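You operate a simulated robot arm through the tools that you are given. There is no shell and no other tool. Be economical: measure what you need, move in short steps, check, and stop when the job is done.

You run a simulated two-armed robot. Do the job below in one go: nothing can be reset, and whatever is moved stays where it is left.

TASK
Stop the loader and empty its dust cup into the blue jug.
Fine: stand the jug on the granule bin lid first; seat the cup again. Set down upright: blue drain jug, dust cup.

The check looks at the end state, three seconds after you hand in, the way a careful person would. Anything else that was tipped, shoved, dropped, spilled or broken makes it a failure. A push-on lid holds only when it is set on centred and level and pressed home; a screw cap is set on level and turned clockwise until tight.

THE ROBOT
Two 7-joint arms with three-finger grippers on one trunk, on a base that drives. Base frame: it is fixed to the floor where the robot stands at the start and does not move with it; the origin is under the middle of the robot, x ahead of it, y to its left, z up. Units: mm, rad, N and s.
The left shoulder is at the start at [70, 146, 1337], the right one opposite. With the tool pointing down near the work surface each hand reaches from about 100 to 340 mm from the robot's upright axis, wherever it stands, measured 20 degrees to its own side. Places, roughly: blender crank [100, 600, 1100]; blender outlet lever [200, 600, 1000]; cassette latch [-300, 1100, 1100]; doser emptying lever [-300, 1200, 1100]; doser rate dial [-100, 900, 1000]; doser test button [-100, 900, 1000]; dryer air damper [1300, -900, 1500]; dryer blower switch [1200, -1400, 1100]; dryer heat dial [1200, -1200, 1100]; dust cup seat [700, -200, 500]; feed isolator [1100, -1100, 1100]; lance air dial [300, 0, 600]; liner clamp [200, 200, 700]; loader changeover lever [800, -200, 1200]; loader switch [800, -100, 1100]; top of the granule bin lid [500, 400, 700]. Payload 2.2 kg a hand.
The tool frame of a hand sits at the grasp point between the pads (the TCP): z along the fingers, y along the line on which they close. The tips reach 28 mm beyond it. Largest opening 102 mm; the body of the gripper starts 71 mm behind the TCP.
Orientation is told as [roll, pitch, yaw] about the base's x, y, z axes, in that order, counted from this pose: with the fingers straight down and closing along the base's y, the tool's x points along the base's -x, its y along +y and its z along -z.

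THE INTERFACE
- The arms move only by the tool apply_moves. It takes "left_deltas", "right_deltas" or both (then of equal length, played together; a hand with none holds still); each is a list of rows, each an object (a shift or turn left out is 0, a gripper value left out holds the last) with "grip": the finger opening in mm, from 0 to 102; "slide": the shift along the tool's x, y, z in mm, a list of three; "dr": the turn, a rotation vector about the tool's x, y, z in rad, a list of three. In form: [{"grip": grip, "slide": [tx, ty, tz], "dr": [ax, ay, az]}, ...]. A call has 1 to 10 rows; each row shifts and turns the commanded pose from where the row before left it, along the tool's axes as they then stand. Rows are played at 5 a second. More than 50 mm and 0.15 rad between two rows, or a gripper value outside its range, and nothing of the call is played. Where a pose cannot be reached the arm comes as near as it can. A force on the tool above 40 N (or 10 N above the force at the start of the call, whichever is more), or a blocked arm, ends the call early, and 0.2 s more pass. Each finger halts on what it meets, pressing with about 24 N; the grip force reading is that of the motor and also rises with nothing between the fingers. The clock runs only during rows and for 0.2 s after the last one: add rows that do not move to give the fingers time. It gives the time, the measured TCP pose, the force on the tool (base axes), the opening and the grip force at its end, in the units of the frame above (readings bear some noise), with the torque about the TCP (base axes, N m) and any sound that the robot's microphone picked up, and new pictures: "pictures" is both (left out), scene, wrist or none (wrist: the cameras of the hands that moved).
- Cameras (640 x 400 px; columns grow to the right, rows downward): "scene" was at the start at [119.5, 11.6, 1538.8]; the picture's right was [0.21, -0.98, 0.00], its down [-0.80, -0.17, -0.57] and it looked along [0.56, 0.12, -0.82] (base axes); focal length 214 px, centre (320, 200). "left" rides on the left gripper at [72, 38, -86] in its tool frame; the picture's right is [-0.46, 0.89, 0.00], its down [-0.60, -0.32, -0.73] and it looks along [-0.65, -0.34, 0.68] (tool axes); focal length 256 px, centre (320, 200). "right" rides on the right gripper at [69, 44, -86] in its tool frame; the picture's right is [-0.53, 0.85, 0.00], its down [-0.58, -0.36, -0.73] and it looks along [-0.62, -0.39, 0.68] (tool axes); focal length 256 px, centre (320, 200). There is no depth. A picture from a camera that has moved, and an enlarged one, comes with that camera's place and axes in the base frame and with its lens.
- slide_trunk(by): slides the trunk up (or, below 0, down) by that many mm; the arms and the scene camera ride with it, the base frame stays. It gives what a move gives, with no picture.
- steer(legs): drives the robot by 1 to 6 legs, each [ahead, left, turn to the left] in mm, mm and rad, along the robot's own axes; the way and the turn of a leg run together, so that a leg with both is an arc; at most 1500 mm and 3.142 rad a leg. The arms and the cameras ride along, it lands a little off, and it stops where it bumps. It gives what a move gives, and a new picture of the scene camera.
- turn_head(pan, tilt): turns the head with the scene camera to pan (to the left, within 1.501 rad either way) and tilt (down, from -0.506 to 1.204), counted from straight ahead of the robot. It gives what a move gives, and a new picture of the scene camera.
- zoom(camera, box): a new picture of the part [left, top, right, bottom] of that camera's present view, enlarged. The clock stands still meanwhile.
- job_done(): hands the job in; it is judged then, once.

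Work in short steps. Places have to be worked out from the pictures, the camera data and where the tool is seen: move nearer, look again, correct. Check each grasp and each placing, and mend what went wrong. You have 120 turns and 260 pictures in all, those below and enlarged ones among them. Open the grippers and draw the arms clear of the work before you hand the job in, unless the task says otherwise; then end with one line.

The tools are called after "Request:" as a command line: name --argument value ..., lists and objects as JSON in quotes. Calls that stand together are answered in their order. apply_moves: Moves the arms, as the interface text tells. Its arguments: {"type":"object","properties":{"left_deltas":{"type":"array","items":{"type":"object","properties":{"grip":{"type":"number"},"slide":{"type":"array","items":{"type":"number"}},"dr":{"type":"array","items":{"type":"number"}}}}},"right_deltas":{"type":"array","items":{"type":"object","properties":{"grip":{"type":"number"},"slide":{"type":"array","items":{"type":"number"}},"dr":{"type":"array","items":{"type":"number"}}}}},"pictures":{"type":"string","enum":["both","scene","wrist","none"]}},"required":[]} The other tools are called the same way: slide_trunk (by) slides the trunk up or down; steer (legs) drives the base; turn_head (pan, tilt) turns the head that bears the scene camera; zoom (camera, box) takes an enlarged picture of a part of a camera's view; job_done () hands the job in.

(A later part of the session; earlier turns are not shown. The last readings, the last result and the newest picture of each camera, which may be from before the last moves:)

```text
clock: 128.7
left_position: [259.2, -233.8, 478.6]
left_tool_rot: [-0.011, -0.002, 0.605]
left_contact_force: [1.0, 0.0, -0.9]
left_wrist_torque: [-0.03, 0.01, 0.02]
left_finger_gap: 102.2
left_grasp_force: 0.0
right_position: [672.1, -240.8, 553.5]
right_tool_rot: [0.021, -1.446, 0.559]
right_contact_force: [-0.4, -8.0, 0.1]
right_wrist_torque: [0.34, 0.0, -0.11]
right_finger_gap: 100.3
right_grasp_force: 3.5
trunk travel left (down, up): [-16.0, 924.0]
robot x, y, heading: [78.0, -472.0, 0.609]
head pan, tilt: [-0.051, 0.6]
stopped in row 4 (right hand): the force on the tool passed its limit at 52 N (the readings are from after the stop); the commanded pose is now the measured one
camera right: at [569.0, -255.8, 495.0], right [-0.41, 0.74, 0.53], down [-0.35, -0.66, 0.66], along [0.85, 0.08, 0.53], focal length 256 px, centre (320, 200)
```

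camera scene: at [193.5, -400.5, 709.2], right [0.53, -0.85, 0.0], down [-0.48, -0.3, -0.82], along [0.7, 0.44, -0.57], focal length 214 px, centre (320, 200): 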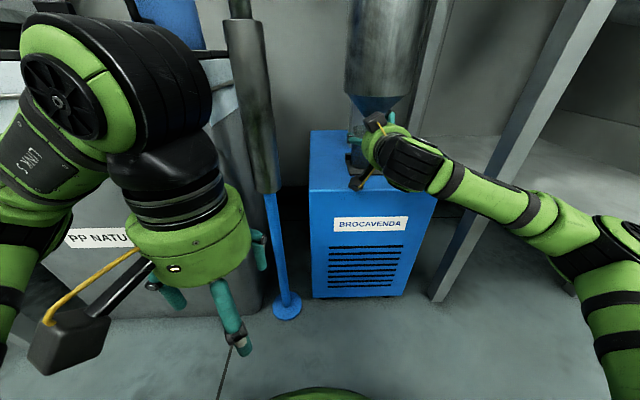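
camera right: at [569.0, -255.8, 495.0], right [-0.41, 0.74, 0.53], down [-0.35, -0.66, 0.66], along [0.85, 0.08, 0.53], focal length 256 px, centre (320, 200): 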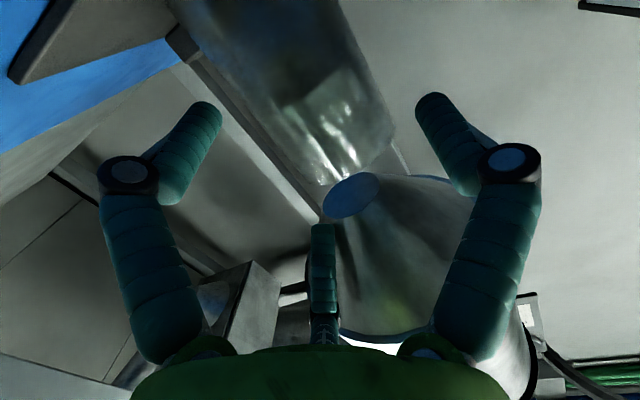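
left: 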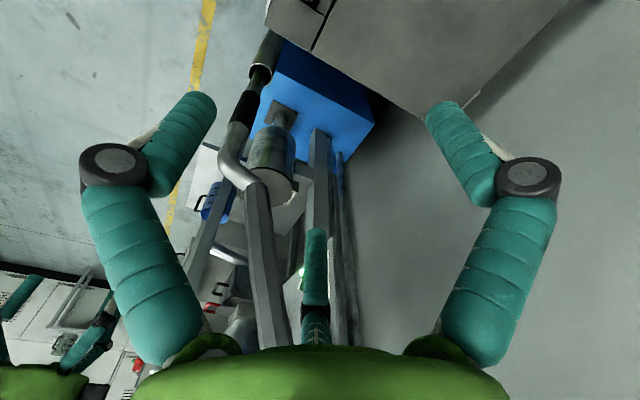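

The pictures reveal a third finger: +y has one finger, −y has two (one up, one down ~40 mm). The upper one touched the outlet cone. So the cup must be gripped with TCP at z≈522 and the tool pitched ~27° down. I back straight out first.

Request:
apply_moves --right_deltas '[{"slide": [0, -4, -20]}, {"slide": [0, -4, -40]}, {"slide": [0, 0, -45]}, {"dr": [-0.03, 0.11, 0], "grip": 102}, {"dr": [0, 0.12, 0]}, {"dr": [0, 0.12, 0]}, {}]' --pictures "both"

Request:
zoom --camera "scene" --box '[300, 60, 460, 220]'

```text
clock: 130.3
left_position: [257.9, -232.5, 477.7]
left_tool_rot: [-0.013, -0.002, 0.606]
left_contact_force: [0.4, 0.6, -0.2]
left_wrist_torque: [0.01, -0.01, 0.03]
left_finger_gap: 102.0
left_grasp_force: 0.0
right_position: [588.3, -304.4, 565.6]
right_tool_rot: [0.015, -1.094, 0.601]
right_contact_force: [-0.8, 0.0, -0.3]
right_wrist_torque: [-0.04, -0.03, 0.03]
right_finger_gap: 102.3
right_grasp_force: 0.0
trunk travel left (down, up): [-16.0, 924.0]
robot x, y, heading: [77.2, -471.8, 0.603]
head pan, tilt: [-0.051, 0.6]
camera scene: at [193.3, -401.6, 709.3], right [0.53, -0.85, 0.0], down [-0.48, -0.3, -0.83], along [0.7, 0.43, -0.56], focal length 214 px, centre (320, 200)
camera right: at [475.3, -330.2, 543.6], right [-0.28, 0.83, 0.48], down [-0.1, -0.52, 0.85], along [0.95, 0.19, 0.23], focal length 256 px, centre (320, 200)
```

scene: 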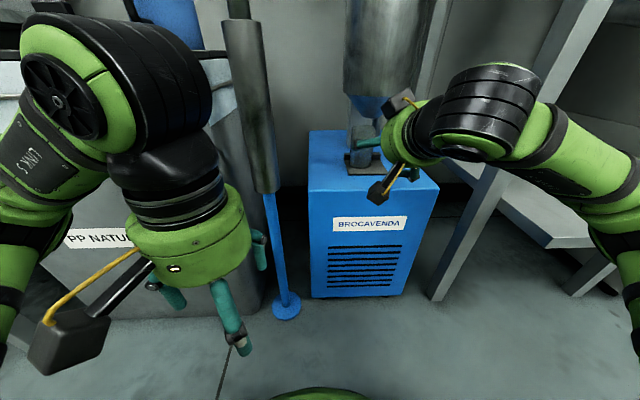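
right: 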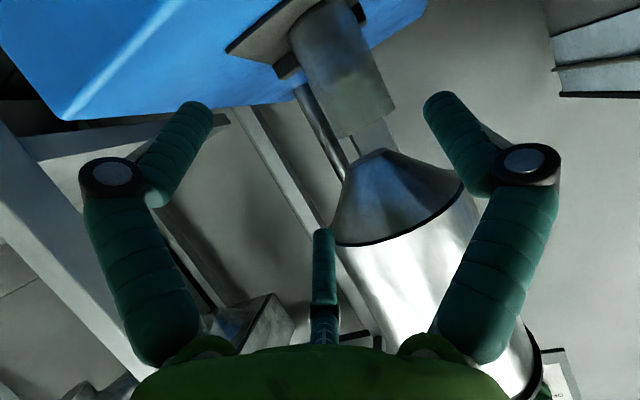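

```text
2.50 times, centred on (380, 140) of scene
camera zoom: at [193.3, -401.6, 709.3], right [0.53, -0.85, 0.0], down [-0.48, -0.3, -0.83], along [0.7, 0.43, -0.56], focal length 536 px, centre (170, 350)
```

zoom: 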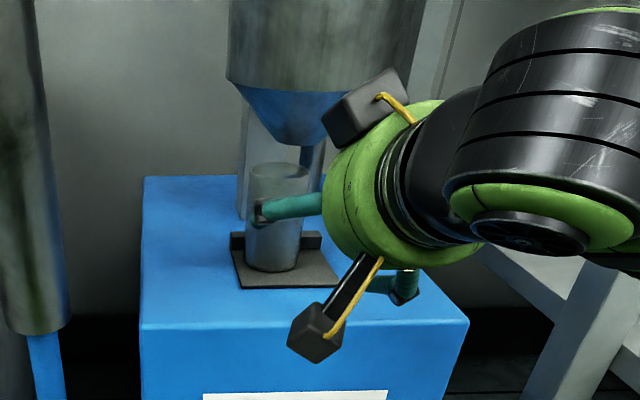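

The cup stands upright on its plate, undisturbed. I lower to z≈529 in front of the box, shift +6 in y, set opening 90, then advance 80 mm level.

Request:
apply_moves --right_deltas '[{"slide": [16, 3, 8], "grip": 90}, {"slide": [16, 3, 8.5]}, {"slide": [-12, 0, 24]}, {"slide": [-12, 0, 24]}, {"slide": [-12, 0, 24]}, {}]' --pictures "both"

Request:
zoom --camera "scene" --box '[300, 60, 460, 220]'

```text
clock: 131.7
left_position: [259.1, -233.0, 477.0]
left_tool_rot: [-0.013, -0.002, 0.607]
left_contact_force: [0.1, -0.3, -0.3]
left_wrist_torque: [-0.01, 0.01, -0.03]
left_finger_gap: 102.2
left_grasp_force: 0.1
right_position: [649.8, -250.1, 527.0]
right_tool_rot: [0.013, -1.098, 0.602]
right_contact_force: [-0.4, -0.3, -0.4]
right_wrist_torque: [-0.02, -0.01, -0.02]
right_finger_gap: 89.8
right_grasp_force: 0.1
trunk travel left (down, up): [-16.0, 924.0]
robot x, y, heading: [79.5, -472.1, 0.603]
head pan, tilt: [-0.051, 0.6]
camera scene: at [193.4, -401.6, 709.3], right [0.53, -0.85, 0.0], down [-0.48, -0.3, -0.83], along [0.7, 0.43, -0.56], focal length 214 px, centre (320, 200)
camera right: at [535.8, -277.6, 505.6], right [-0.28, 0.83, 0.48], down [-0.1, -0.52, 0.85], along [0.95, 0.19, 0.23], focal length 256 px, centre (320, 200)
```

scene: 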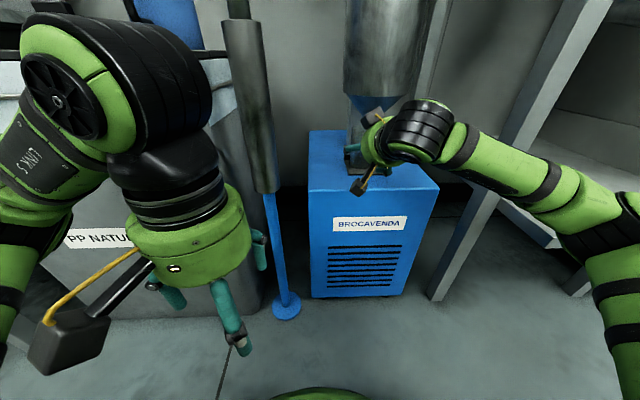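
right: 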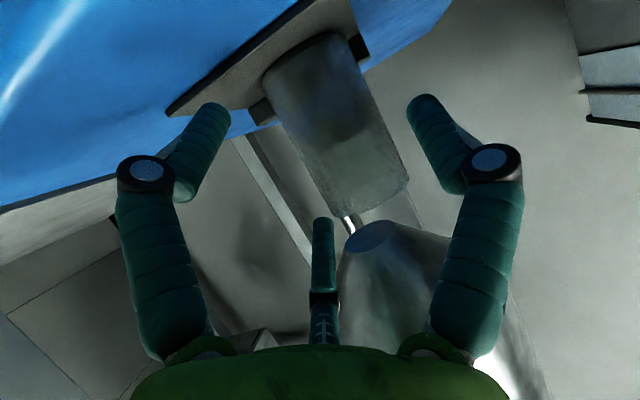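

```text
2.50 times, centred on (380, 140) of scene
camera zoom: at [193.4, -401.6, 709.3], right [0.53, -0.85, 0.0], down [-0.48, -0.3, -0.83], along [0.7, 0.43, -0.56], focal length 536 px, centre (170, 350)
```

zoom: 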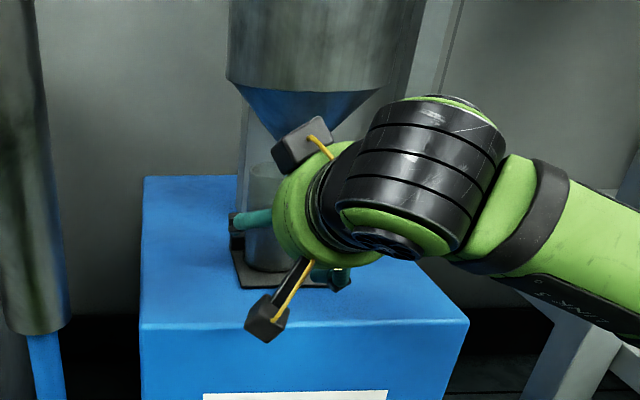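

All consistent: cup bottom z≈472, top 560, axis 45 mm ahead, y≈12.6. I advance 33 mm level (+2 up).

Request:
apply_moves --right_deltas '[{"slide": [-7, 1, 9]}, {"slide": [-5, 0, 10]}, {"slide": [-5, 0, 10]}, {}]' --pictures "wrist"

```text
clock: 132.7
left_position: [259.5, -233.2, 478.4]
left_tool_rot: [-0.011, 0.0, 0.608]
left_contact_force: [0.1, 0.8, 0.1]
left_wrist_torque: [0.01, 0.02, 0.01]
left_finger_gap: 102.0
left_grasp_force: 0.1
right_position: [675.1, -230.2, 529.5]
right_tool_rot: [0.012, -1.096, 0.603]
right_contact_force: [-0.8, -0.8, -0.1]
right_wrist_torque: [0.01, 0.03, -0.01]
right_finger_gap: 90.2
right_grasp_force: 0.1
trunk travel left (down, up): [-16.0, 924.0]
robot x, y, heading: [77.0, -472.1, 0.602]
head pan, tilt: [-0.051, 0.6]
camera right: at [562.4, -257.6, 507.8], right [-0.28, 0.83, 0.48], down [-0.1, -0.52, 0.85], along [0.95, 0.19, 0.24], focal length 256 px, centre (320, 200)
```

right: 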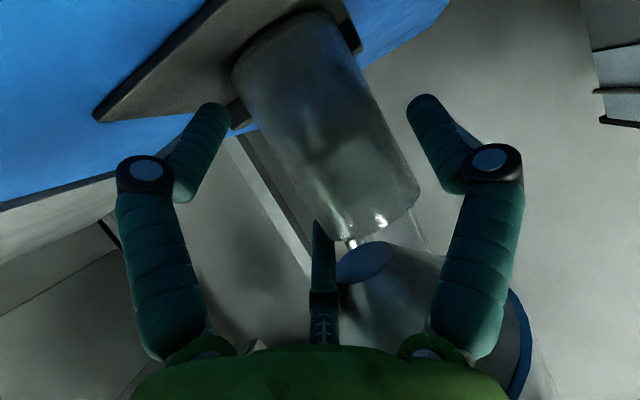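

No contact, cup between the fingers. I close partly, lower 4 mm, then close fully.

Request:
apply_moves --right_deltas '[{"grip": 84}, {"slide": [3.5, 0, 2], "grip": 80}, {"grip": 70}, {"grip": 60}, {"grip": 40}, {}]' --pictures "both"

Request:
zoom --camera "scene" --box '[300, 60, 460, 220]'

```text
clock: 134.1
left_position: [257.8, -233.0, 477.5]
left_tool_rot: [-0.013, -0.004, 0.609]
left_contact_force: [-1.0, 0.0, 0.2]
left_wrist_torque: [0.0, -0.03, 0.01]
left_finger_gap: 101.8
left_grasp_force: 0.1
right_position: [674.6, -228.5, 526.8]
right_tool_rot: [0.014, -1.099, 0.602]
right_contact_force: [-5.3, 1.2, 5.2]
right_wrist_torque: [0.27, 0.25, 0.11]
right_finger_gap: 73.0
right_grasp_force: 24.2
trunk travel left (down, up): [-16.0, 924.0]
robot x, y, heading: [78.2, -472.4, 0.607]
head pan, tilt: [-0.051, 0.6]
camera scene: at [192.7, -401.8, 709.5], right [0.53, -0.85, 0.0], down [-0.48, -0.3, -0.83], along [0.7, 0.43, -0.56], focal length 214 px, centre (320, 200)
camera right: at [562.0, -257.1, 505.2], right [-0.29, 0.83, 0.48], down [-0.1, -0.53, 0.84], along [0.95, 0.19, 0.24], focal length 256 px, centre (320, 200)
```

scene: 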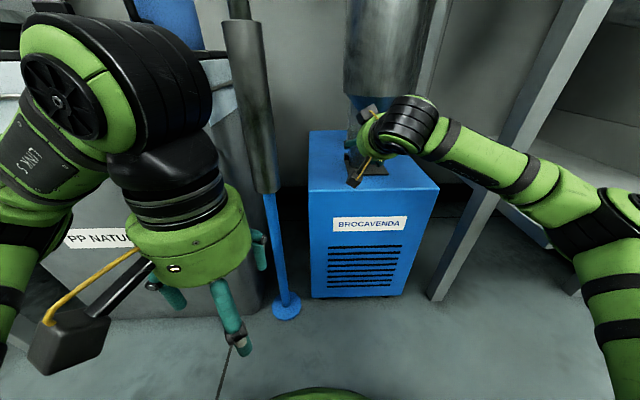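
right: 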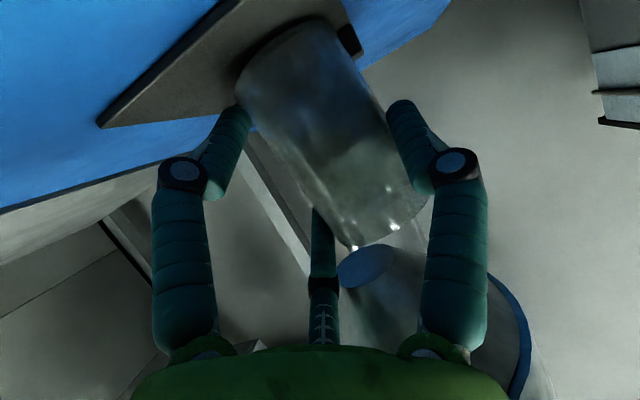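

```text
2.50 times, centred on (380, 140) of scene
camera zoom: at [192.7, -401.8, 709.5], right [0.53, -0.85, 0.0], down [-0.48, -0.3, -0.83], along [0.7, 0.43, -0.56], focal length 536 px, centre (170, 350)
```

zoom: 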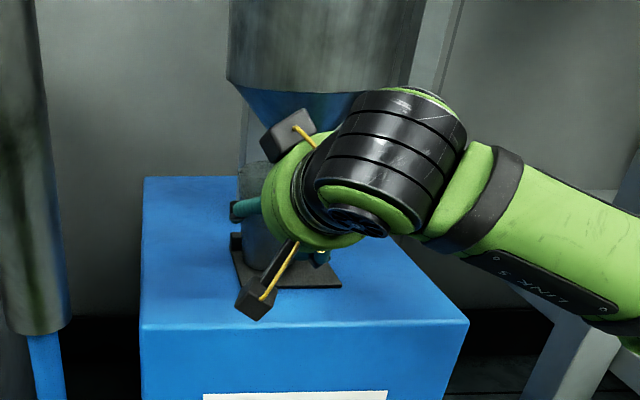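

Cup gripped (73 mm gap, 24 N). I note the seat pose: TCP (674.6,-228.5,526.8). Lift 7 mm with the trunk.

Request:
slide_trunk --by 7

Request:
zoom --camera "right" --box '[0, 0, 640, 400]'

```text
clock: 134.7
left_position: [258.4, -232.6, 484.1]
left_tool_rot: [-0.013, -0.003, 0.607]
left_contact_force: [0.2, -0.2, 0.7]
left_wrist_torque: [0.02, -0.03, -0.01]
left_finger_gap: 102.1
left_grasp_force: 0.1
right_position: [676.4, -231.7, 531.4]
right_tool_rot: [0.009, -1.09, 0.603]
right_contact_force: [-4.1, -4.0, -2.6]
right_wrist_torque: [-0.27, 0.28, -0.01]
right_finger_gap: 72.8
right_grasp_force: 23.7
trunk travel left (down, up): [-23.0, 917.0]
robot x, y, heading: [78.9, -474.6, 0.608]
head pan, tilt: [-0.051, 0.6]
```

```text
1.00 times, centred on (320, 200) of right (not enlarged: the box is as wide or as high as the picture)
camera zoom: at [563.1, -258.0, 509.9], right [-0.28, 0.83, 0.48], down [-0.1, -0.52, 0.85], along [0.95, 0.19, 0.23], focal length 256 px, centre (320, 200)
```

zoom: 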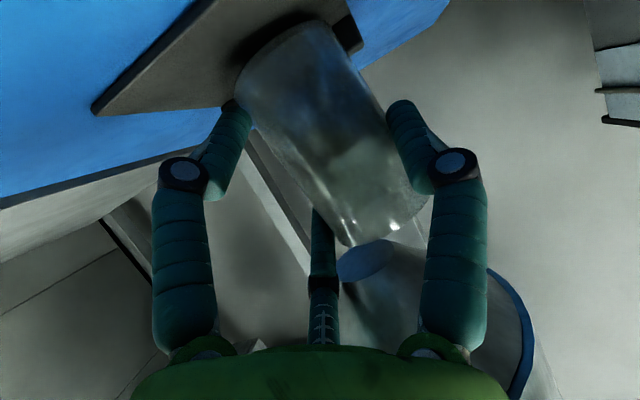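

The cup is off the plate; slight backward push on the hand. I pull straight back with the base.

Request:
steer --legs '[[-60, 0, 0]]'

Request:
zoom --camera "scene" --box '[280, 40, 480, 240]'

```text
clock: 135.6
left_position: [210.3, -267.8, 483.8]
left_tool_rot: [-0.012, -0.001, 0.608]
left_contact_force: [0.9, -0.8, 0.1]
left_wrist_torque: [0.02, 0.03, 0.03]
left_finger_gap: 101.9
left_grasp_force: 0.0
right_position: [626.5, -264.5, 533.1]
right_tool_rot: [0.011, -1.094, 0.604]
right_contact_force: [0.2, 0.1, -1.4]
right_wrist_torque: [0.03, 0.02, -0.01]
right_finger_gap: 72.7
right_grasp_force: 24.0
trunk travel left (down, up): [-23.0, 917.0]
robot x, y, heading: [28.7, -511.7, 0.604]
head pan, tilt: [-0.051, 0.6]
camera scene: at [144.0, -435.6, 716.3], right [0.53, -0.85, 0.0], down [-0.48, -0.3, -0.82], along [0.7, 0.43, -0.57], focal length 214 px, centre (320, 200)
```

scene: 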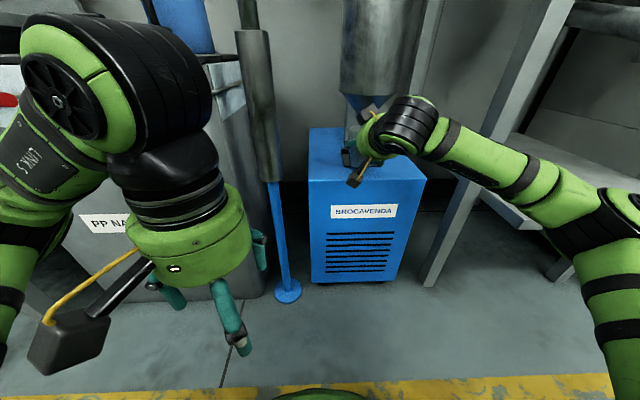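

```text
2.00 times, centred on (380, 140) of scene
camera zoom: at [144.0, -435.6, 716.3], right [0.53, -0.85, 0.0], down [-0.48, -0.3, -0.82], along [0.7, 0.43, -0.57], focal length 429 px, centre (200, 320)
```

zoom: 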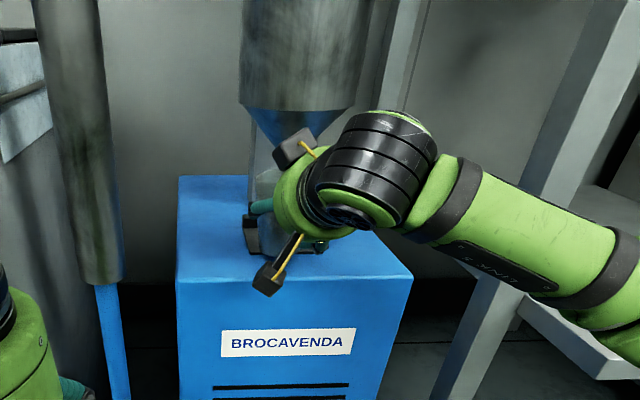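

The cup moves freely with the hand. I pull back 190 mm more, clear of the canister.

Request:
steer --legs '[[-190, 0, 0]]'

Request:
zoom --camera "scene" --box '[280, 40, 480, 240]'

Request:
zoom --camera "right" --box '[0, 0, 640, 400]'

```text
clock: 137.2
left_position: [57.3, -372.0, 484.2]
left_tool_rot: [-0.012, -0.001, 0.605]
left_contact_force: [-0.9, 0.4, 0.6]
left_wrist_torque: [-0.02, 0.01, -0.01]
left_finger_gap: 102.2
left_grasp_force: 0.1
right_position: [473.6, -370.6, 532.9]
right_tool_rot: [0.011, -1.094, 0.599]
right_contact_force: [0.2, -0.1, -0.4]
right_wrist_torque: [-0.02, 0.05, 0.02]
right_finger_gap: 73.0
right_grasp_force: 23.8
trunk travel left (down, up): [-23.0, 917.0]
robot x, y, heading: [-125.2, -614.7, 0.604]
head pan, tilt: [-0.051, 0.6]
camera scene: at [-7.9, -540.7, 716.3], right [0.52, -0.85, 0.0], down [-0.48, -0.3, -0.82], along [0.7, 0.43, -0.57], focal length 214 px, centre (320, 200)
```

scene: 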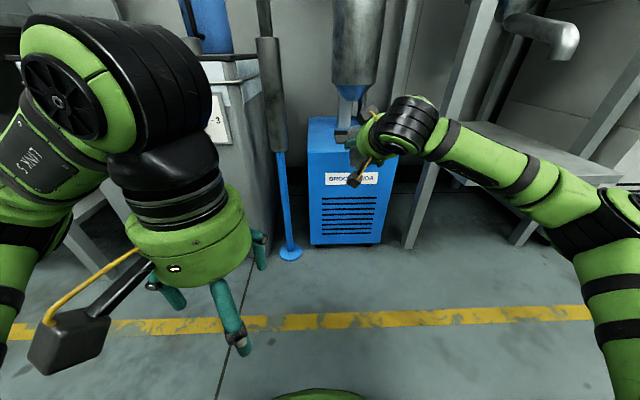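

```text
2.00 times, centred on (380, 140) of scene
camera zoom: at [-7.9, -540.7, 716.3], right [0.52, -0.85, 0.0], down [-0.48, -0.3, -0.82], along [0.7, 0.43, -0.57], focal length 429 px, centre (200, 320)
```

zoom: 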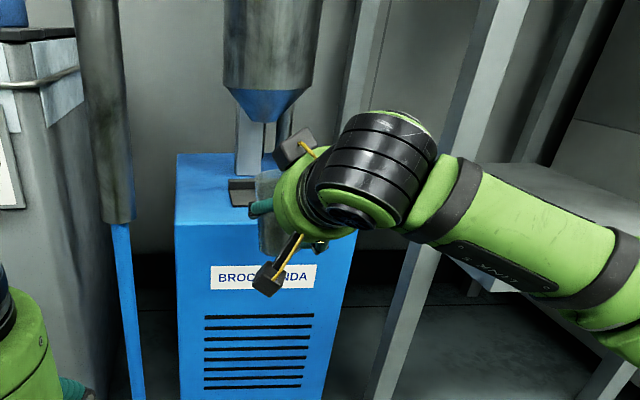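

```text
1.00 times, centred on (320, 200) of right (not enlarged: the box is as wide or as high as the picture)
camera zoom: at [361.7, -397.0, 510.8], right [-0.28, 0.83, 0.48], down [-0.1, -0.52, 0.85], along [0.95, 0.19, 0.23], focal length 256 px, centre (320, 200)
```

zoom: 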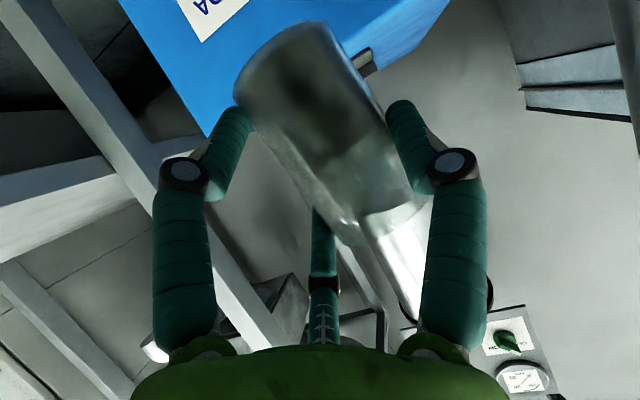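

The cup is held firmly, upright with dust in it. I raise the trunk to carry height.

Request:
slide_trunk --by 370

Request:
steer --legs '[[0, 0, -0.2], [-150, 0, 0], [0, 642, 0]]'

```text
clock: 140.7
left_position: [57.9, -372.4, 853.1]
left_tool_rot: [-0.012, -0.003, 0.606]
left_contact_force: [-0.6, 0.0, -0.5]
left_wrist_torque: [0.0, 0.02, -0.01]
left_finger_gap: 101.9
left_grasp_force: 0.0
right_position: [474.7, -370.3, 901.9]
right_tool_rot: [0.01, -1.094, 0.601]
right_contact_force: [0.1, 0.0, -0.8]
right_wrist_torque: [-0.02, 0.01, 0.03]
right_finger_gap: 72.3
right_grasp_force: 24.0
trunk travel left (down, up): [-393.0, 547.0]
robot x, y, heading: [-121.1, -614.7, 0.599]
head pan, tilt: [-0.051, 0.6]
```

```text
clock: 146.1
left_position: [-286.1, 124.8, 853.2]
left_tool_rot: [-0.011, -0.002, 0.393]
left_contact_force: [-0.3, -0.7, 0.4]
left_wrist_torque: [-0.03, -0.01, 0.02]
left_finger_gap: 102.0
left_grasp_force: 0.0
right_position: [122.0, 38.6, 903.1]
right_tool_rot: [0.011, -1.094, 0.389]
right_contact_force: [0.3, 0.2, -1.5]
right_wrist_torque: [-0.03, -0.01, -0.01]
right_finger_gap: 71.7
right_grasp_force: 23.4
trunk travel left (down, up): [-393.0, 547.0]
robot x, y, heading: [-512.1, -74.1, 0.396]
head pan, tilt: [-0.051, 0.6]
camera scene: at [-385.2, -26.4, 1086.3], right [0.33, -0.94, 0.0], down [-0.53, -0.19, -0.82], along [0.78, 0.27, -0.57], focal length 214 px, centre (320, 200)
```

scene: 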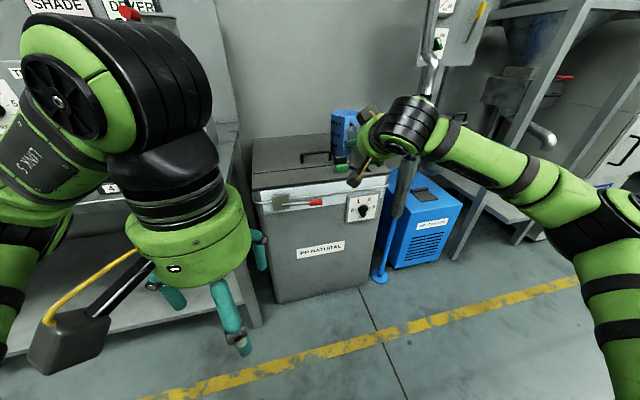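

I stretch the right hand a bit further out and up, and stretch the left arm forward as before to pull in its elbow.

Request:
apply_moves --left_deltas '[{"slide": [-40, -10, -25]}, {"slide": [-40, -10, -25]}, {"slide": [-40, -10, -25]}, {"slide": [-40, -10, -25]}, {"slide": [-40, -10, -25]}, {"slide": [-40, -10, -15]}]' --right_deltas '[{"slide": [-12, 0, 8]}, {"slide": [-12, 0, 8]}, {"slide": [-13, 0, 8]}, {"slide": [-13, 0, 8]}, {}, {}]' --pictures "scene"

```text
clock: 147.5
left_position: [-73.6, 157.3, 983.6]
left_tool_rot: [-0.013, -0.004, 0.393]
left_contact_force: [-1.0, 0.3, -0.8]
left_wrist_torque: [-0.03, 0.01, 0.02]
left_finger_gap: 102.3
left_grasp_force: 0.0
left hand out of reach, approached as far as the arm can: row 6
right_position: [169.0, 60.3, 933.3]
right_tool_rot: [0.009, -1.094, 0.39]
right_contact_force: [-1.3, 0.1, -0.2]
right_wrist_torque: [-0.02, 0.01, -0.05]
right_finger_gap: 71.8
right_grasp_force: 23.6
trunk travel left (down, up): [-393.0, 547.0]
robot x, y, heading: [-512.0, -75.5, 0.388]
head pan, tilt: [-0.051, 0.6]
camera scene: at [-385.8, -25.4, 1086.3], right [0.33, -0.94, 0.0], down [-0.53, -0.19, -0.83], along [0.78, 0.27, -0.56], focal length 214 px, centre (320, 200)
```

scene: 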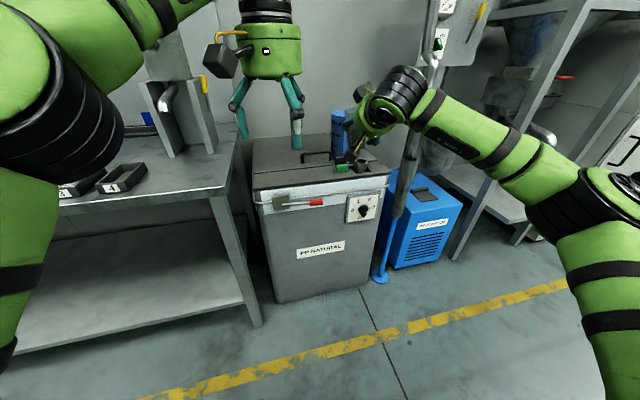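

Raise the trunk 70 so the cup clears the jug rim, then drive 330 mm ahead and look.

Request:
slide_trunk --by 70

Request:
steer --legs '[[330, 0, 0]]'

Request:
zoom --camera "scene" --box '[240, 40, 480, 240]'

```text
clock: 148.6
left_position: [-72.6, 156.9, 1052.7]
left_tool_rot: [-0.013, -0.002, 0.394]
left_contact_force: [0.5, -0.1, 0.8]
left_wrist_torque: [0.01, 0.04, -0.01]
left_finger_gap: 101.8
left_grasp_force: 0.0
right_position: [169.4, 58.4, 1003.3]
right_tool_rot: [0.012, -1.093, 0.387]
right_contact_force: [0.5, 0.0, -1.6]
right_wrist_torque: [-0.01, 0.0, -0.01]
right_finger_gap: 71.6
right_grasp_force: 24.3
trunk travel left (down, up): [-463.0, 477.0]
robot x, y, heading: [-514.8, -71.3, 0.389]
head pan, tilt: [-0.051, 0.6]
```

```text
clock: 150.8
left_position: [232.5, 278.0, 1054.1]
left_tool_rot: [-0.012, -0.002, 0.386]
left_contact_force: [0.5, 0.0, -0.2]
left_wrist_torque: [-0.01, 0.02, 0.0]
left_finger_gap: 101.8
left_grasp_force: 0.0
right_position: [474.5, 177.6, 1004.4]
right_tool_rot: [0.012, -1.095, 0.382]
right_contact_force: [-0.3, -0.2, -1.3]
right_wrist_torque: [-0.02, 0.05, 0.0]
right_finger_gap: 71.4
right_grasp_force: 24.0
trunk travel left (down, up): [-463.0, 477.0]
robot x, y, heading: [-207.1, 52.3, 0.385]
head pan, tilt: [-0.051, 0.6]
camera scene: at [-80.6, 96.6, 1156.3], right [0.33, -0.94, 0.0], down [-0.53, -0.18, -0.82], along [0.78, 0.27, -0.57], focal length 214 px, centre (320, 200)
```

scene: 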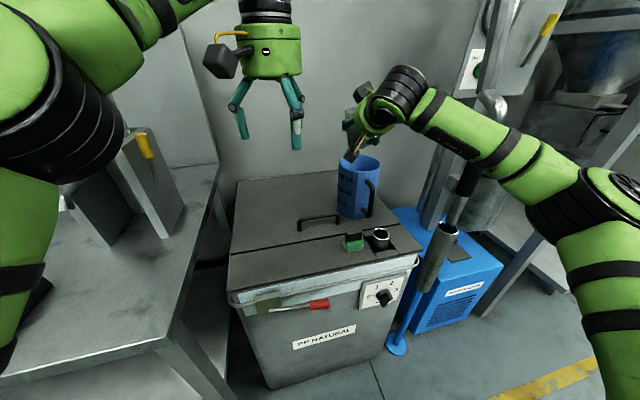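

```text
2.00 times, centred on (360, 140) of scene
camera zoom: at [-80.6, 96.6, 1156.3], right [0.33, -0.94, 0.0], down [-0.53, -0.18, -0.82], along [0.78, 0.27, -0.57], focal length 429 px, centre (240, 320)
```

zoom: 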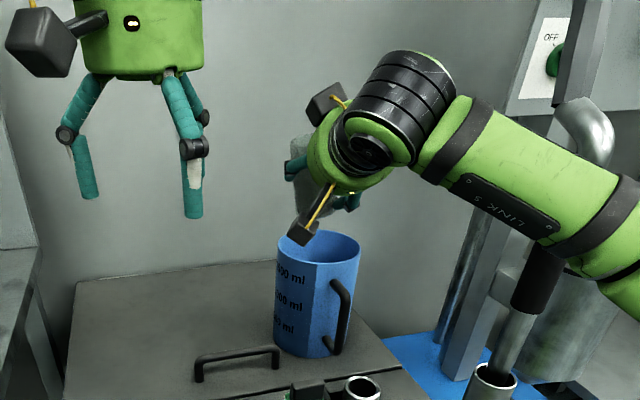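

The left wrist camera looks forward-down and should see jug and cup; take that view.

Request:
zoom --camera "left" --box '[0, 0, 640, 400]'

```text
1.00 times, centred on (320, 200) of left (not enlarged: the box is as wide or as high as the picture)
camera zoom: at [150.4, 287.4, 1140.1], right [0.1, 1.0, -0.01], down [0.67, -0.06, 0.74], along [0.73, -0.08, -0.68], focal length 256 px, centre (320, 200)
```

zoom: 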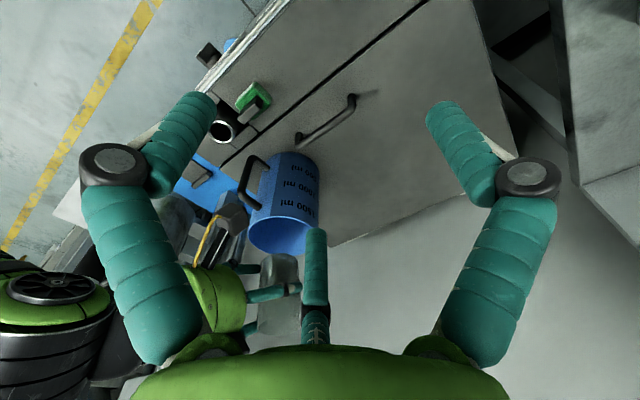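

Triangulated: jug rim centre (513,178), z≈882. For a roll pour to the right, I put the TCP at ≈(513,219): drive 51 ahead, 24 left.

Request:
steer --legs '[[51, 24, 0]]'

Request:
apply_moves --right_deltas '[{"dr": [0, -0.12, 0]}, {"dr": [0, -0.12, 0]}, {"dr": [0, -0.12, 0]}, {"dr": [0, -0.11, 0]}, {}]' --pictures "none"

Request:
zoom --camera "left" --box '[120, 100, 440, 400]'

```text
clock: 151.7
left_position: [270.6, 319.9, 1053.9]
left_tool_rot: [-0.011, -0.002, 0.388]
left_contact_force: [0.7, 0.7, -0.6]
left_wrist_torque: [-0.05, 0.03, -0.01]
left_finger_gap: 101.7
left_grasp_force: 0.0
right_position: [511.2, 218.5, 1003.3]
right_tool_rot: [0.011, -1.094, 0.383]
right_contact_force: [0.2, -0.2, -0.9]
right_wrist_torque: [-0.01, 0.01, -0.03]
right_finger_gap: 71.5
right_grasp_force: 23.9
trunk travel left (down, up): [-463.0, 477.0]
robot x, y, heading: [-171.7, 92.4, 0.383]
head pan, tilt: [-0.051, 0.6]
camera scene: at [-43.0, 137.4, 1156.3], right [0.33, -0.94, 0.0], down [-0.53, -0.19, -0.82], along [0.78, 0.27, -0.57], focal length 214 px, centre (320, 200)
```

scene: 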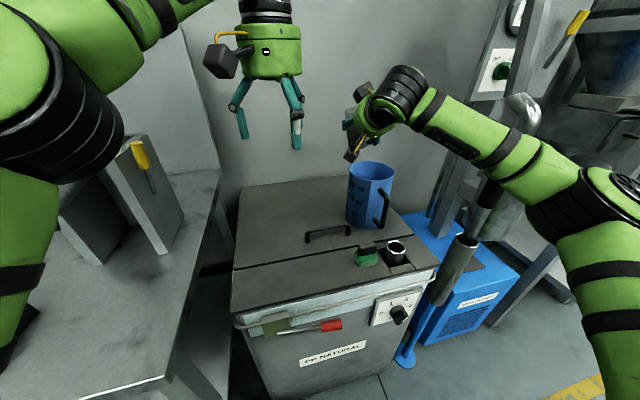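

```text
clock: 152.9
left_position: [271.0, 317.8, 1053.4]
left_tool_rot: [-0.013, -0.002, 0.388]
left_contact_force: [0.7, -0.1, -0.1]
left_wrist_torque: [0.04, 0.03, -0.01]
left_finger_gap: 101.9
left_grasp_force: 0.1
right_position: [505.6, 230.1, 1004.2]
right_tool_rot: [0.105, -1.539, 0.308]
right_contact_force: [0.6, -0.6, -1.2]
right_wrist_torque: [-0.01, 0.01, 0.0]
right_finger_gap: 71.6
right_grasp_force: 24.3
right hand out of reach, approached as far as the arm can: row 4
trunk travel left (down, up): [-463.0, 477.0]
robot x, y, heading: [-174.1, 89.2, 0.384]
head pan, tilt: [-0.051, 0.6]
```

```text
1.33 times, centred on (280, 250) of left
camera zoom: at [188.4, 327.3, 1140.1], right [0.1, 1.0, -0.01], down [0.67, -0.06, 0.74], along [0.73, -0.08, -0.68], focal length 341 px, centre (373, 133)
```

zoom: 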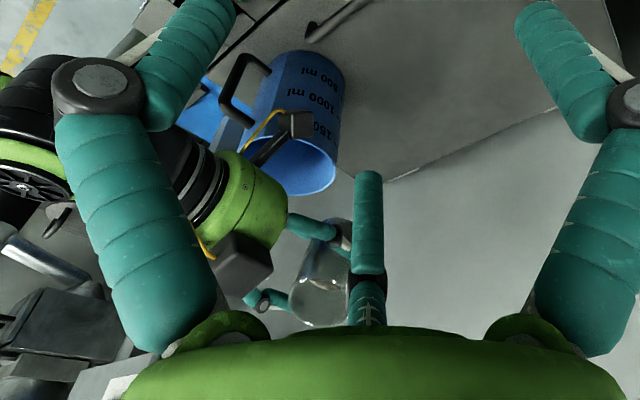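

Tool is level above the jug's left side. Lower the trunk 55 mm so the mouth will be just above the rim.

Request:
slide_trunk --by -52

Request:
apply_moves --right_deltas '[{"slide": [0, -6, 0], "dr": [0, 0, 0.12]}, {"dr": [0, 0, 0.14]}, {"dr": [0, 0, 0.14]}, {"dr": [0, 0, 0.14]}, {"dr": [0, 0, 0.14]}, {"dr": [0, 0, 0.14]}, {"dr": [0, 0, 0.14]}]' --pictures "scene"

Request:
zoom --camera "left" --box '[120, 100, 440, 400]'

```text
clock: 153.8
left_position: [269.9, 318.6, 1002.1]
left_tool_rot: [-0.013, -0.003, 0.388]
left_contact_force: [-1.1, 0.9, 0.9]
left_wrist_torque: [0.01, -0.03, -0.04]
left_finger_gap: 101.8
left_grasp_force: 0.1
right_position: [505.4, 231.6, 952.8]
right_tool_rot: [0.09, -1.538, 0.322]
right_contact_force: [-0.1, -0.2, -0.9]
right_wrist_torque: [-0.02, 0.07, -0.02]
right_finger_gap: 71.0
right_grasp_force: 24.0
trunk travel left (down, up): [-411.0, 529.0]
robot x, y, heading: [-173.5, 95.4, 0.387]
head pan, tilt: [-0.051, 0.6]
```

```text
clock: 155.4
left_position: [269.7, 317.0, 1001.8]
left_tool_rot: [-0.012, -0.002, 0.387]
left_contact_force: [0.1, -0.1, -0.3]
left_wrist_torque: [-0.05, -0.03, 0.0]
left_finger_gap: 101.9
left_grasp_force: 0.0
right_position: [507.6, 225.6, 953.5]
right_tool_rot: [1.532, -0.606, -1.134]
right_contact_force: [0.0, -0.3, -1.2]
right_wrist_torque: [0.04, 0.03, -0.02]
right_finger_gap: 71.2
right_grasp_force: 24.2
trunk travel left (down, up): [-411.0, 529.0]
robot x, y, heading: [-172.6, 93.6, 0.381]
head pan, tilt: [-0.051, 0.6]
camera scene: at [-43.2, 137.1, 1104.3], right [0.33, -0.94, 0.0], down [-0.53, -0.18, -0.82], along [0.78, 0.27, -0.57], focal length 214 px, centre (320, 200)
```

scene: 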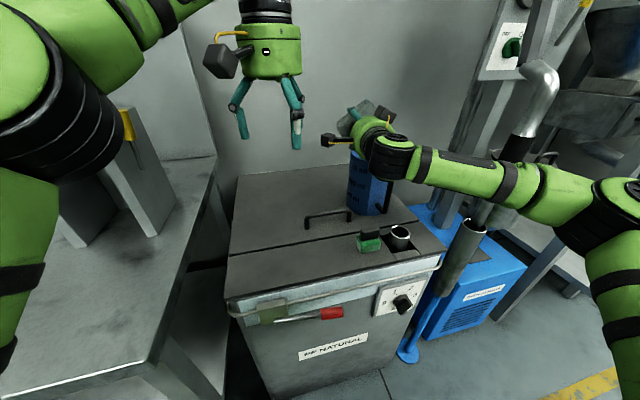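

```text
1.33 times, centred on (280, 250) of left
camera zoom: at [187.9, 327.7, 1088.2], right [0.1, 1.0, -0.01], down [0.67, -0.06, 0.74], along [0.73, -0.08, -0.68], focal length 341 px, centre (373, 133)
```

zoom: 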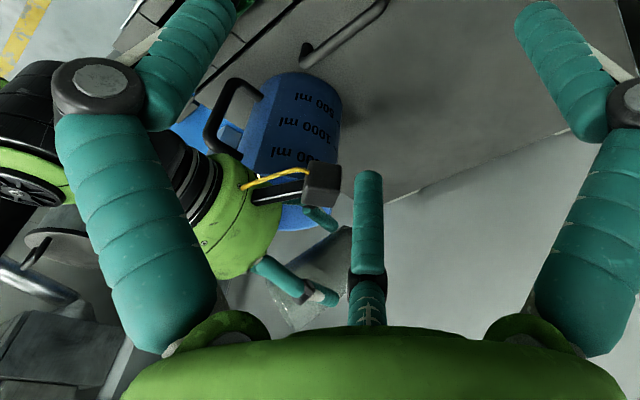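

The mouth tilts to the right over the jug as planned. I continue rolling to ~100° and check.

Request:
apply_moves --right_deltas '[{"dr": [0, 0, 0.12]}, {"dr": [0, 0, 0.12]}, {"dr": [0, 0, 0.12]}, {"dr": [0, 0, 0.12]}, {"dr": [0, 0, 0.12]}, {"dr": [0, 0, 0.12]}, {}]' --pictures "scene"

Request:
zoom --camera "left" --box '[160, 140, 400, 400]'

Request:
zoom --camera "scene" --box '[310, 80, 430, 240]'

```text
clock: 157.0
left_position: [269.7, 318.2, 1001.7]
left_tool_rot: [-0.012, -0.002, 0.389]
left_contact_force: [-0.1, 0.0, 0.1]
left_wrist_torque: [0.01, 0.0, -0.01]
left_finger_gap: 102.0
left_grasp_force: 0.0
right_position: [508.0, 224.9, 951.6]
right_tool_rot: [1.54, 0.114, -1.163]
right_contact_force: [0.4, -0.6, -1.6]
right_wrist_torque: [-0.01, 0.05, 0.02]
right_finger_gap: 70.9
right_grasp_force: 24.2
trunk travel left (down, up): [-411.0, 529.0]
robot x, y, heading: [-173.7, 96.5, 0.383]
head pan, tilt: [-0.051, 0.6]
camera scene: at [-43.2, 137.1, 1104.3], right [0.33, -0.94, 0.0], down [-0.53, -0.18, -0.82], along [0.78, 0.27, -0.57], focal length 214 px, centre (320, 200)
```

scene: 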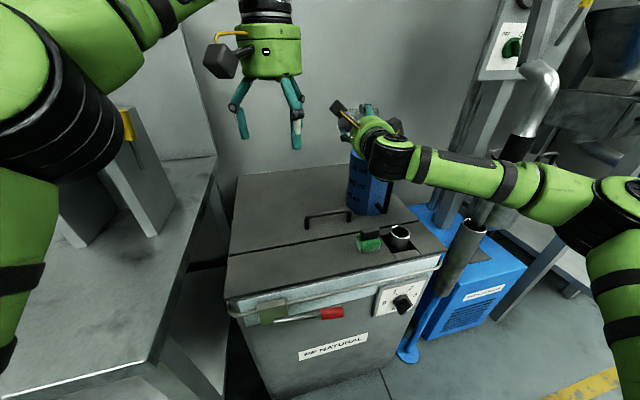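

```text
1.54 times, centred on (280, 270) of left
camera zoom: at [187.9, 327.7, 1088.2], right [0.1, 1.0, -0.01], down [0.67, -0.06, 0.74], along [0.73, -0.08, -0.68], focal length 394 px, centre (382, 92)
```

zoom: 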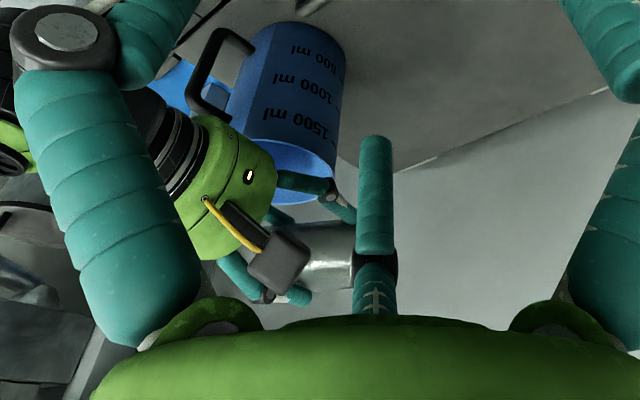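

```text
2.50 times, centred on (370, 160) of scene
camera zoom: at [-43.2, 137.1, 1104.3], right [0.33, -0.94, 0.0], down [-0.53, -0.18, -0.82], along [0.78, 0.27, -0.57], focal length 536 px, centre (195, 300)
```

zoom: 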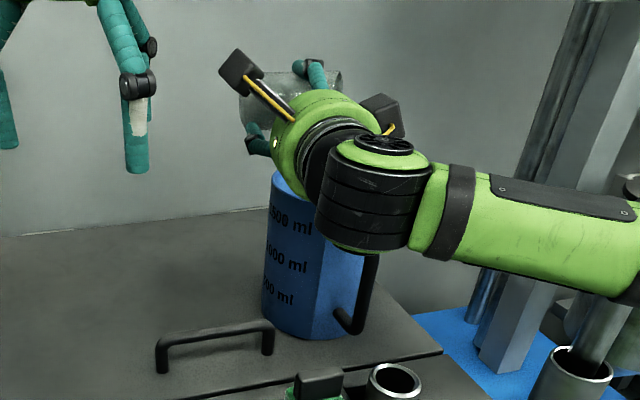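

Cup is horizontal with its mouth over the jug. Continue rolling to ~150° and wait.

Request:
apply_moves --right_deltas '[{"dr": [0, 0, 0.13]}, {"dr": [0, 0, 0.13]}, {"dr": [0, 0, 0.13]}, {"dr": [0, 0, 0.13]}, {"dr": [0, 0, 0.13]}, {"dr": [0, 0, 0.13]}, {"dr": [0, 0, 0.13]}, {}, {}, {}]' --pictures "scene"

Request:
zoom --camera "left" --box '[160, 140, 400, 400]'

Request:
zoom --camera "scene" --box '[310, 80, 430, 240]'

```text
clock: 159.2
left_position: [269.8, 317.7, 1001.4]
left_tool_rot: [-0.012, -0.003, 0.387]
left_contact_force: [0.8, -0.3, -0.4]
left_wrist_torque: [0.0, 0.02, -0.01]
left_finger_gap: 102.0
left_grasp_force: 0.1
right_position: [506.9, 224.5, 951.9]
right_tool_rot: [1.511, 1.022, -1.209]
right_contact_force: [-0.3, -0.6, -1.6]
right_wrist_torque: [0.0, 0.01, 0.01]
right_finger_gap: 70.7
right_grasp_force: 24.0
trunk travel left (down, up): [-411.0, 529.0]
robot x, y, heading: [-173.0, 92.4, 0.384]
head pan, tilt: [-0.051, 0.6]
camera scene: at [-43.3, 137.1, 1104.3], right [0.33, -0.94, 0.0], down [-0.53, -0.18, -0.83], along [0.78, 0.27, -0.56], focal length 214 px, centre (320, 200)
```

scene: 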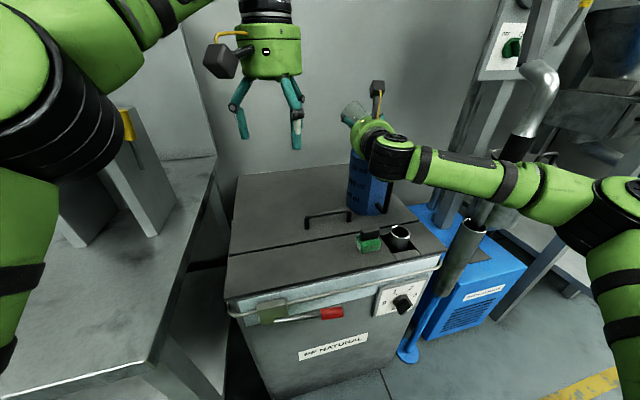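

```text
1.54 times, centred on (280, 270) of left
camera zoom: at [187.8, 327.7, 1088.2], right [0.1, 1.0, -0.01], down [0.67, -0.06, 0.74], along [0.73, -0.08, -0.68], focal length 394 px, centre (382, 92)
```

zoom: 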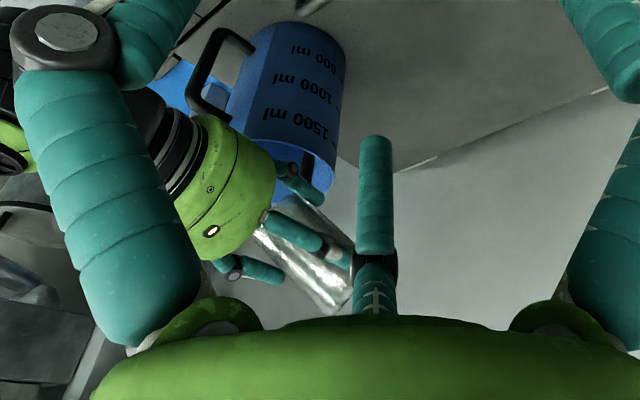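

```text
2.50 times, centred on (370, 160) of scene
camera zoom: at [-43.3, 137.1, 1104.3], right [0.33, -0.94, 0.0], down [-0.53, -0.18, -0.83], along [0.78, 0.27, -0.56], focal length 536 px, centre (195, 300)
```

zoom: 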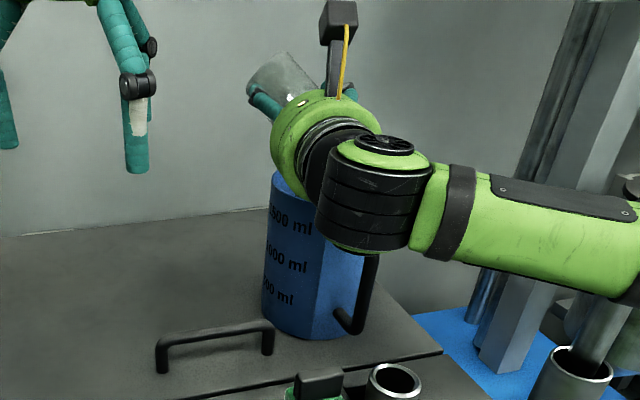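

The cup looks clear now. I roll on a little more to ~170° with a small shake to drop residue.

Request:
apply_moves --right_deltas '[{"dr": [0, 0, 0.13]}, {"dr": [0, 0, 0.13]}, {"dr": [0, 0, 0.13]}, {"slide": [0, 5, 0]}, {"slide": [0, -5, 0]}, {"slide": [0, 5, 0]}, {"slide": [0, -5, 0]}, {}, {}]' --pictures "none"

Request:
zoom --camera "left" --box '[160, 140, 400, 400]'

Request:
zoom --camera "scene" --box '[310, 80, 430, 240]'

```text
clock: 161.2
left_position: [271.1, 319.3, 1001.4]
left_tool_rot: [-0.013, -0.004, 0.388]
left_contact_force: [0.4, -0.1, 0.2]
left_wrist_torque: [0.0, -0.03, -0.04]
left_finger_gap: 102.0
left_grasp_force: 0.2
right_position: [508.7, 225.5, 952.9]
right_tool_rot: [1.376, 1.411, -1.351]
right_contact_force: [0.8, -0.3, -1.4]
right_wrist_torque: [-0.05, 0.0, -0.02]
right_finger_gap: 70.9
right_grasp_force: 24.0
trunk travel left (down, up): [-411.0, 529.0]
robot x, y, heading: [-172.2, 95.8, 0.382]
head pan, tilt: [-0.051, 0.6]
```

```text
1.54 times, centred on (280, 270) of left
camera zoom: at [187.7, 327.8, 1088.2], right [0.1, 1.0, -0.01], down [0.67, -0.06, 0.74], along [0.73, -0.08, -0.68], focal length 394 px, centre (382, 92)
```

zoom: 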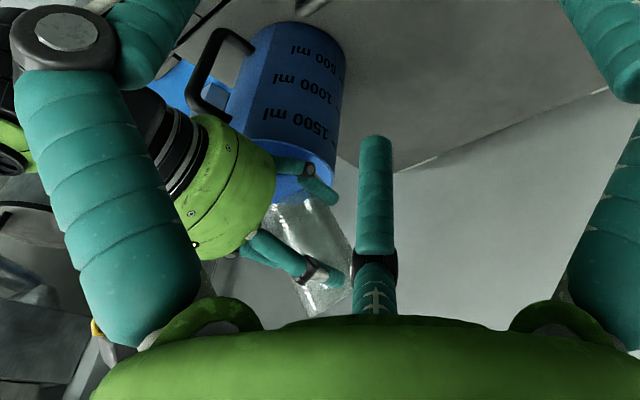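

```text
2.50 times, centred on (370, 160) of scene
camera zoom: at [-43.3, 137.2, 1104.3], right [0.33, -0.94, 0.0], down [-0.53, -0.19, -0.83], along [0.78, 0.27, -0.56], focal length 536 px, centre (195, 300)
```

zoom: 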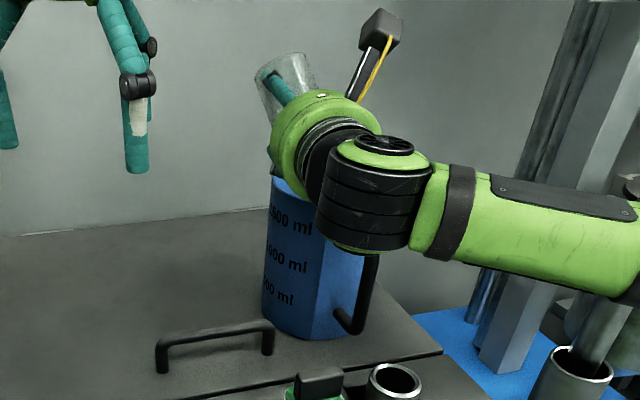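

The cup is inverted and clear; nothing seen spilled on the lid. I roll back upright (total 2.98 rad).

Request:
apply_moves --right_deltas '[{"dr": [0, 0, -0.149]}, {"dr": [0, 0, -0.149]}, {"dr": [0, 0, -0.149]}, {"dr": [0, 0, -0.149]}, {"dr": [0, 0, -0.149]}, {"dr": [0, 0, -0.149]}, {"dr": [0, 0, -0.149]}, {"dr": [0, 0, -0.149]}, {"dr": [0, 0, -0.149]}, {"dr": [0, 0, -0.149]}]' --pictures "none"

Request:
apply_moves --right_deltas '[{"dr": [0, 0, -0.149]}, {"dr": [0, 0, -0.149]}, {"dr": [0, 0, -0.149]}, {"dr": [0, 0, -0.149]}, {"dr": [0, 0, -0.149]}, {"dr": [0, 0, -0.149]}, {"dr": [0, 0, -0.149]}, {"dr": [0, 0, -0.149]}, {"dr": [0, 0, -0.149]}, {"dr": [0, 0, -0.149]}]' --pictures "none"

Request:
slide_trunk --by 60

Request:
zoom --camera "left" --box '[120, 100, 440, 400]'

```text
clock: 163.4
left_position: [270.1, 318.0, 1001.8]
left_tool_rot: [-0.012, -0.003, 0.388]
left_contact_force: [-0.3, -0.6, -0.4]
left_wrist_torque: [-0.02, 0.01, -0.01]
left_finger_gap: 102.1
left_grasp_force: 0.0
right_position: [507.6, 226.8, 951.0]
right_tool_rot: [1.538, -0.079, -1.156]
right_contact_force: [0.3, -0.4, -1.0]
right_wrist_torque: [-0.02, 0.0, -0.02]
right_finger_gap: 70.7
right_grasp_force: 24.1
trunk travel left (down, up): [-411.0, 529.0]
robot x, y, heading: [-172.8, 93.5, 0.38]
head pan, tilt: [-0.051, 0.6]
```

```text
clock: 165.6
left_position: [270.9, 318.1, 1001.1]
left_tool_rot: [-0.012, -0.003, 0.389]
left_contact_force: [0.3, -0.5, -1.4]
left_wrist_torque: [-0.03, -0.03, 0.02]
left_finger_gap: 101.9
left_grasp_force: 0.2
right_position: [506.7, 225.0, 952.5]
right_tool_rot: [-0.011, -1.539, 0.424]
right_contact_force: [0.0, 0.9, -0.6]
right_wrist_torque: [-0.01, 0.0, -0.02]
right_finger_gap: 70.8
right_grasp_force: 23.8
trunk travel left (down, up): [-411.0, 529.0]
robot x, y, heading: [-172.7, 92.8, 0.38]
head pan, tilt: [-0.051, 0.6]
```

```text
clock: 166.6
left_position: [269.9, 317.7, 1060.3]
left_tool_rot: [-0.013, -0.002, 0.387]
left_contact_force: [0.4, 0.0, -0.7]
left_wrist_torque: [-0.03, -0.02, -0.02]
left_finger_gap: 102.1
left_grasp_force: 0.0
right_position: [507.6, 223.8, 1011.7]
right_tool_rot: [0.073, -1.539, 0.339]
right_contact_force: [0.4, -0.4, -0.9]
right_wrist_torque: [0.01, 0.02, 0.0]
right_finger_gap: 70.5
right_grasp_force: 24.1
trunk travel left (down, up): [-471.0, 469.0]
robot x, y, heading: [-175.2, 93.7, 0.382]
head pan, tilt: [-0.051, 0.6]
```

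```text
1.33 times, centred on (280, 250) of left
camera zoom: at [188.1, 327.8, 1148.1], right [0.1, 1.0, -0.01], down [0.67, -0.06, 0.74], along [0.73, -0.08, -0.68], focal length 341 px, centre (373, 133)
```

zoom: 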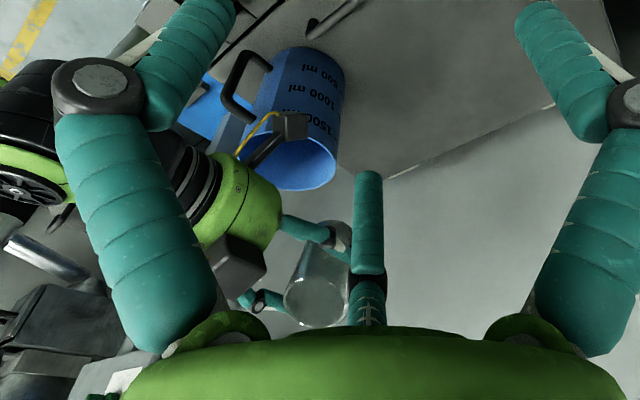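

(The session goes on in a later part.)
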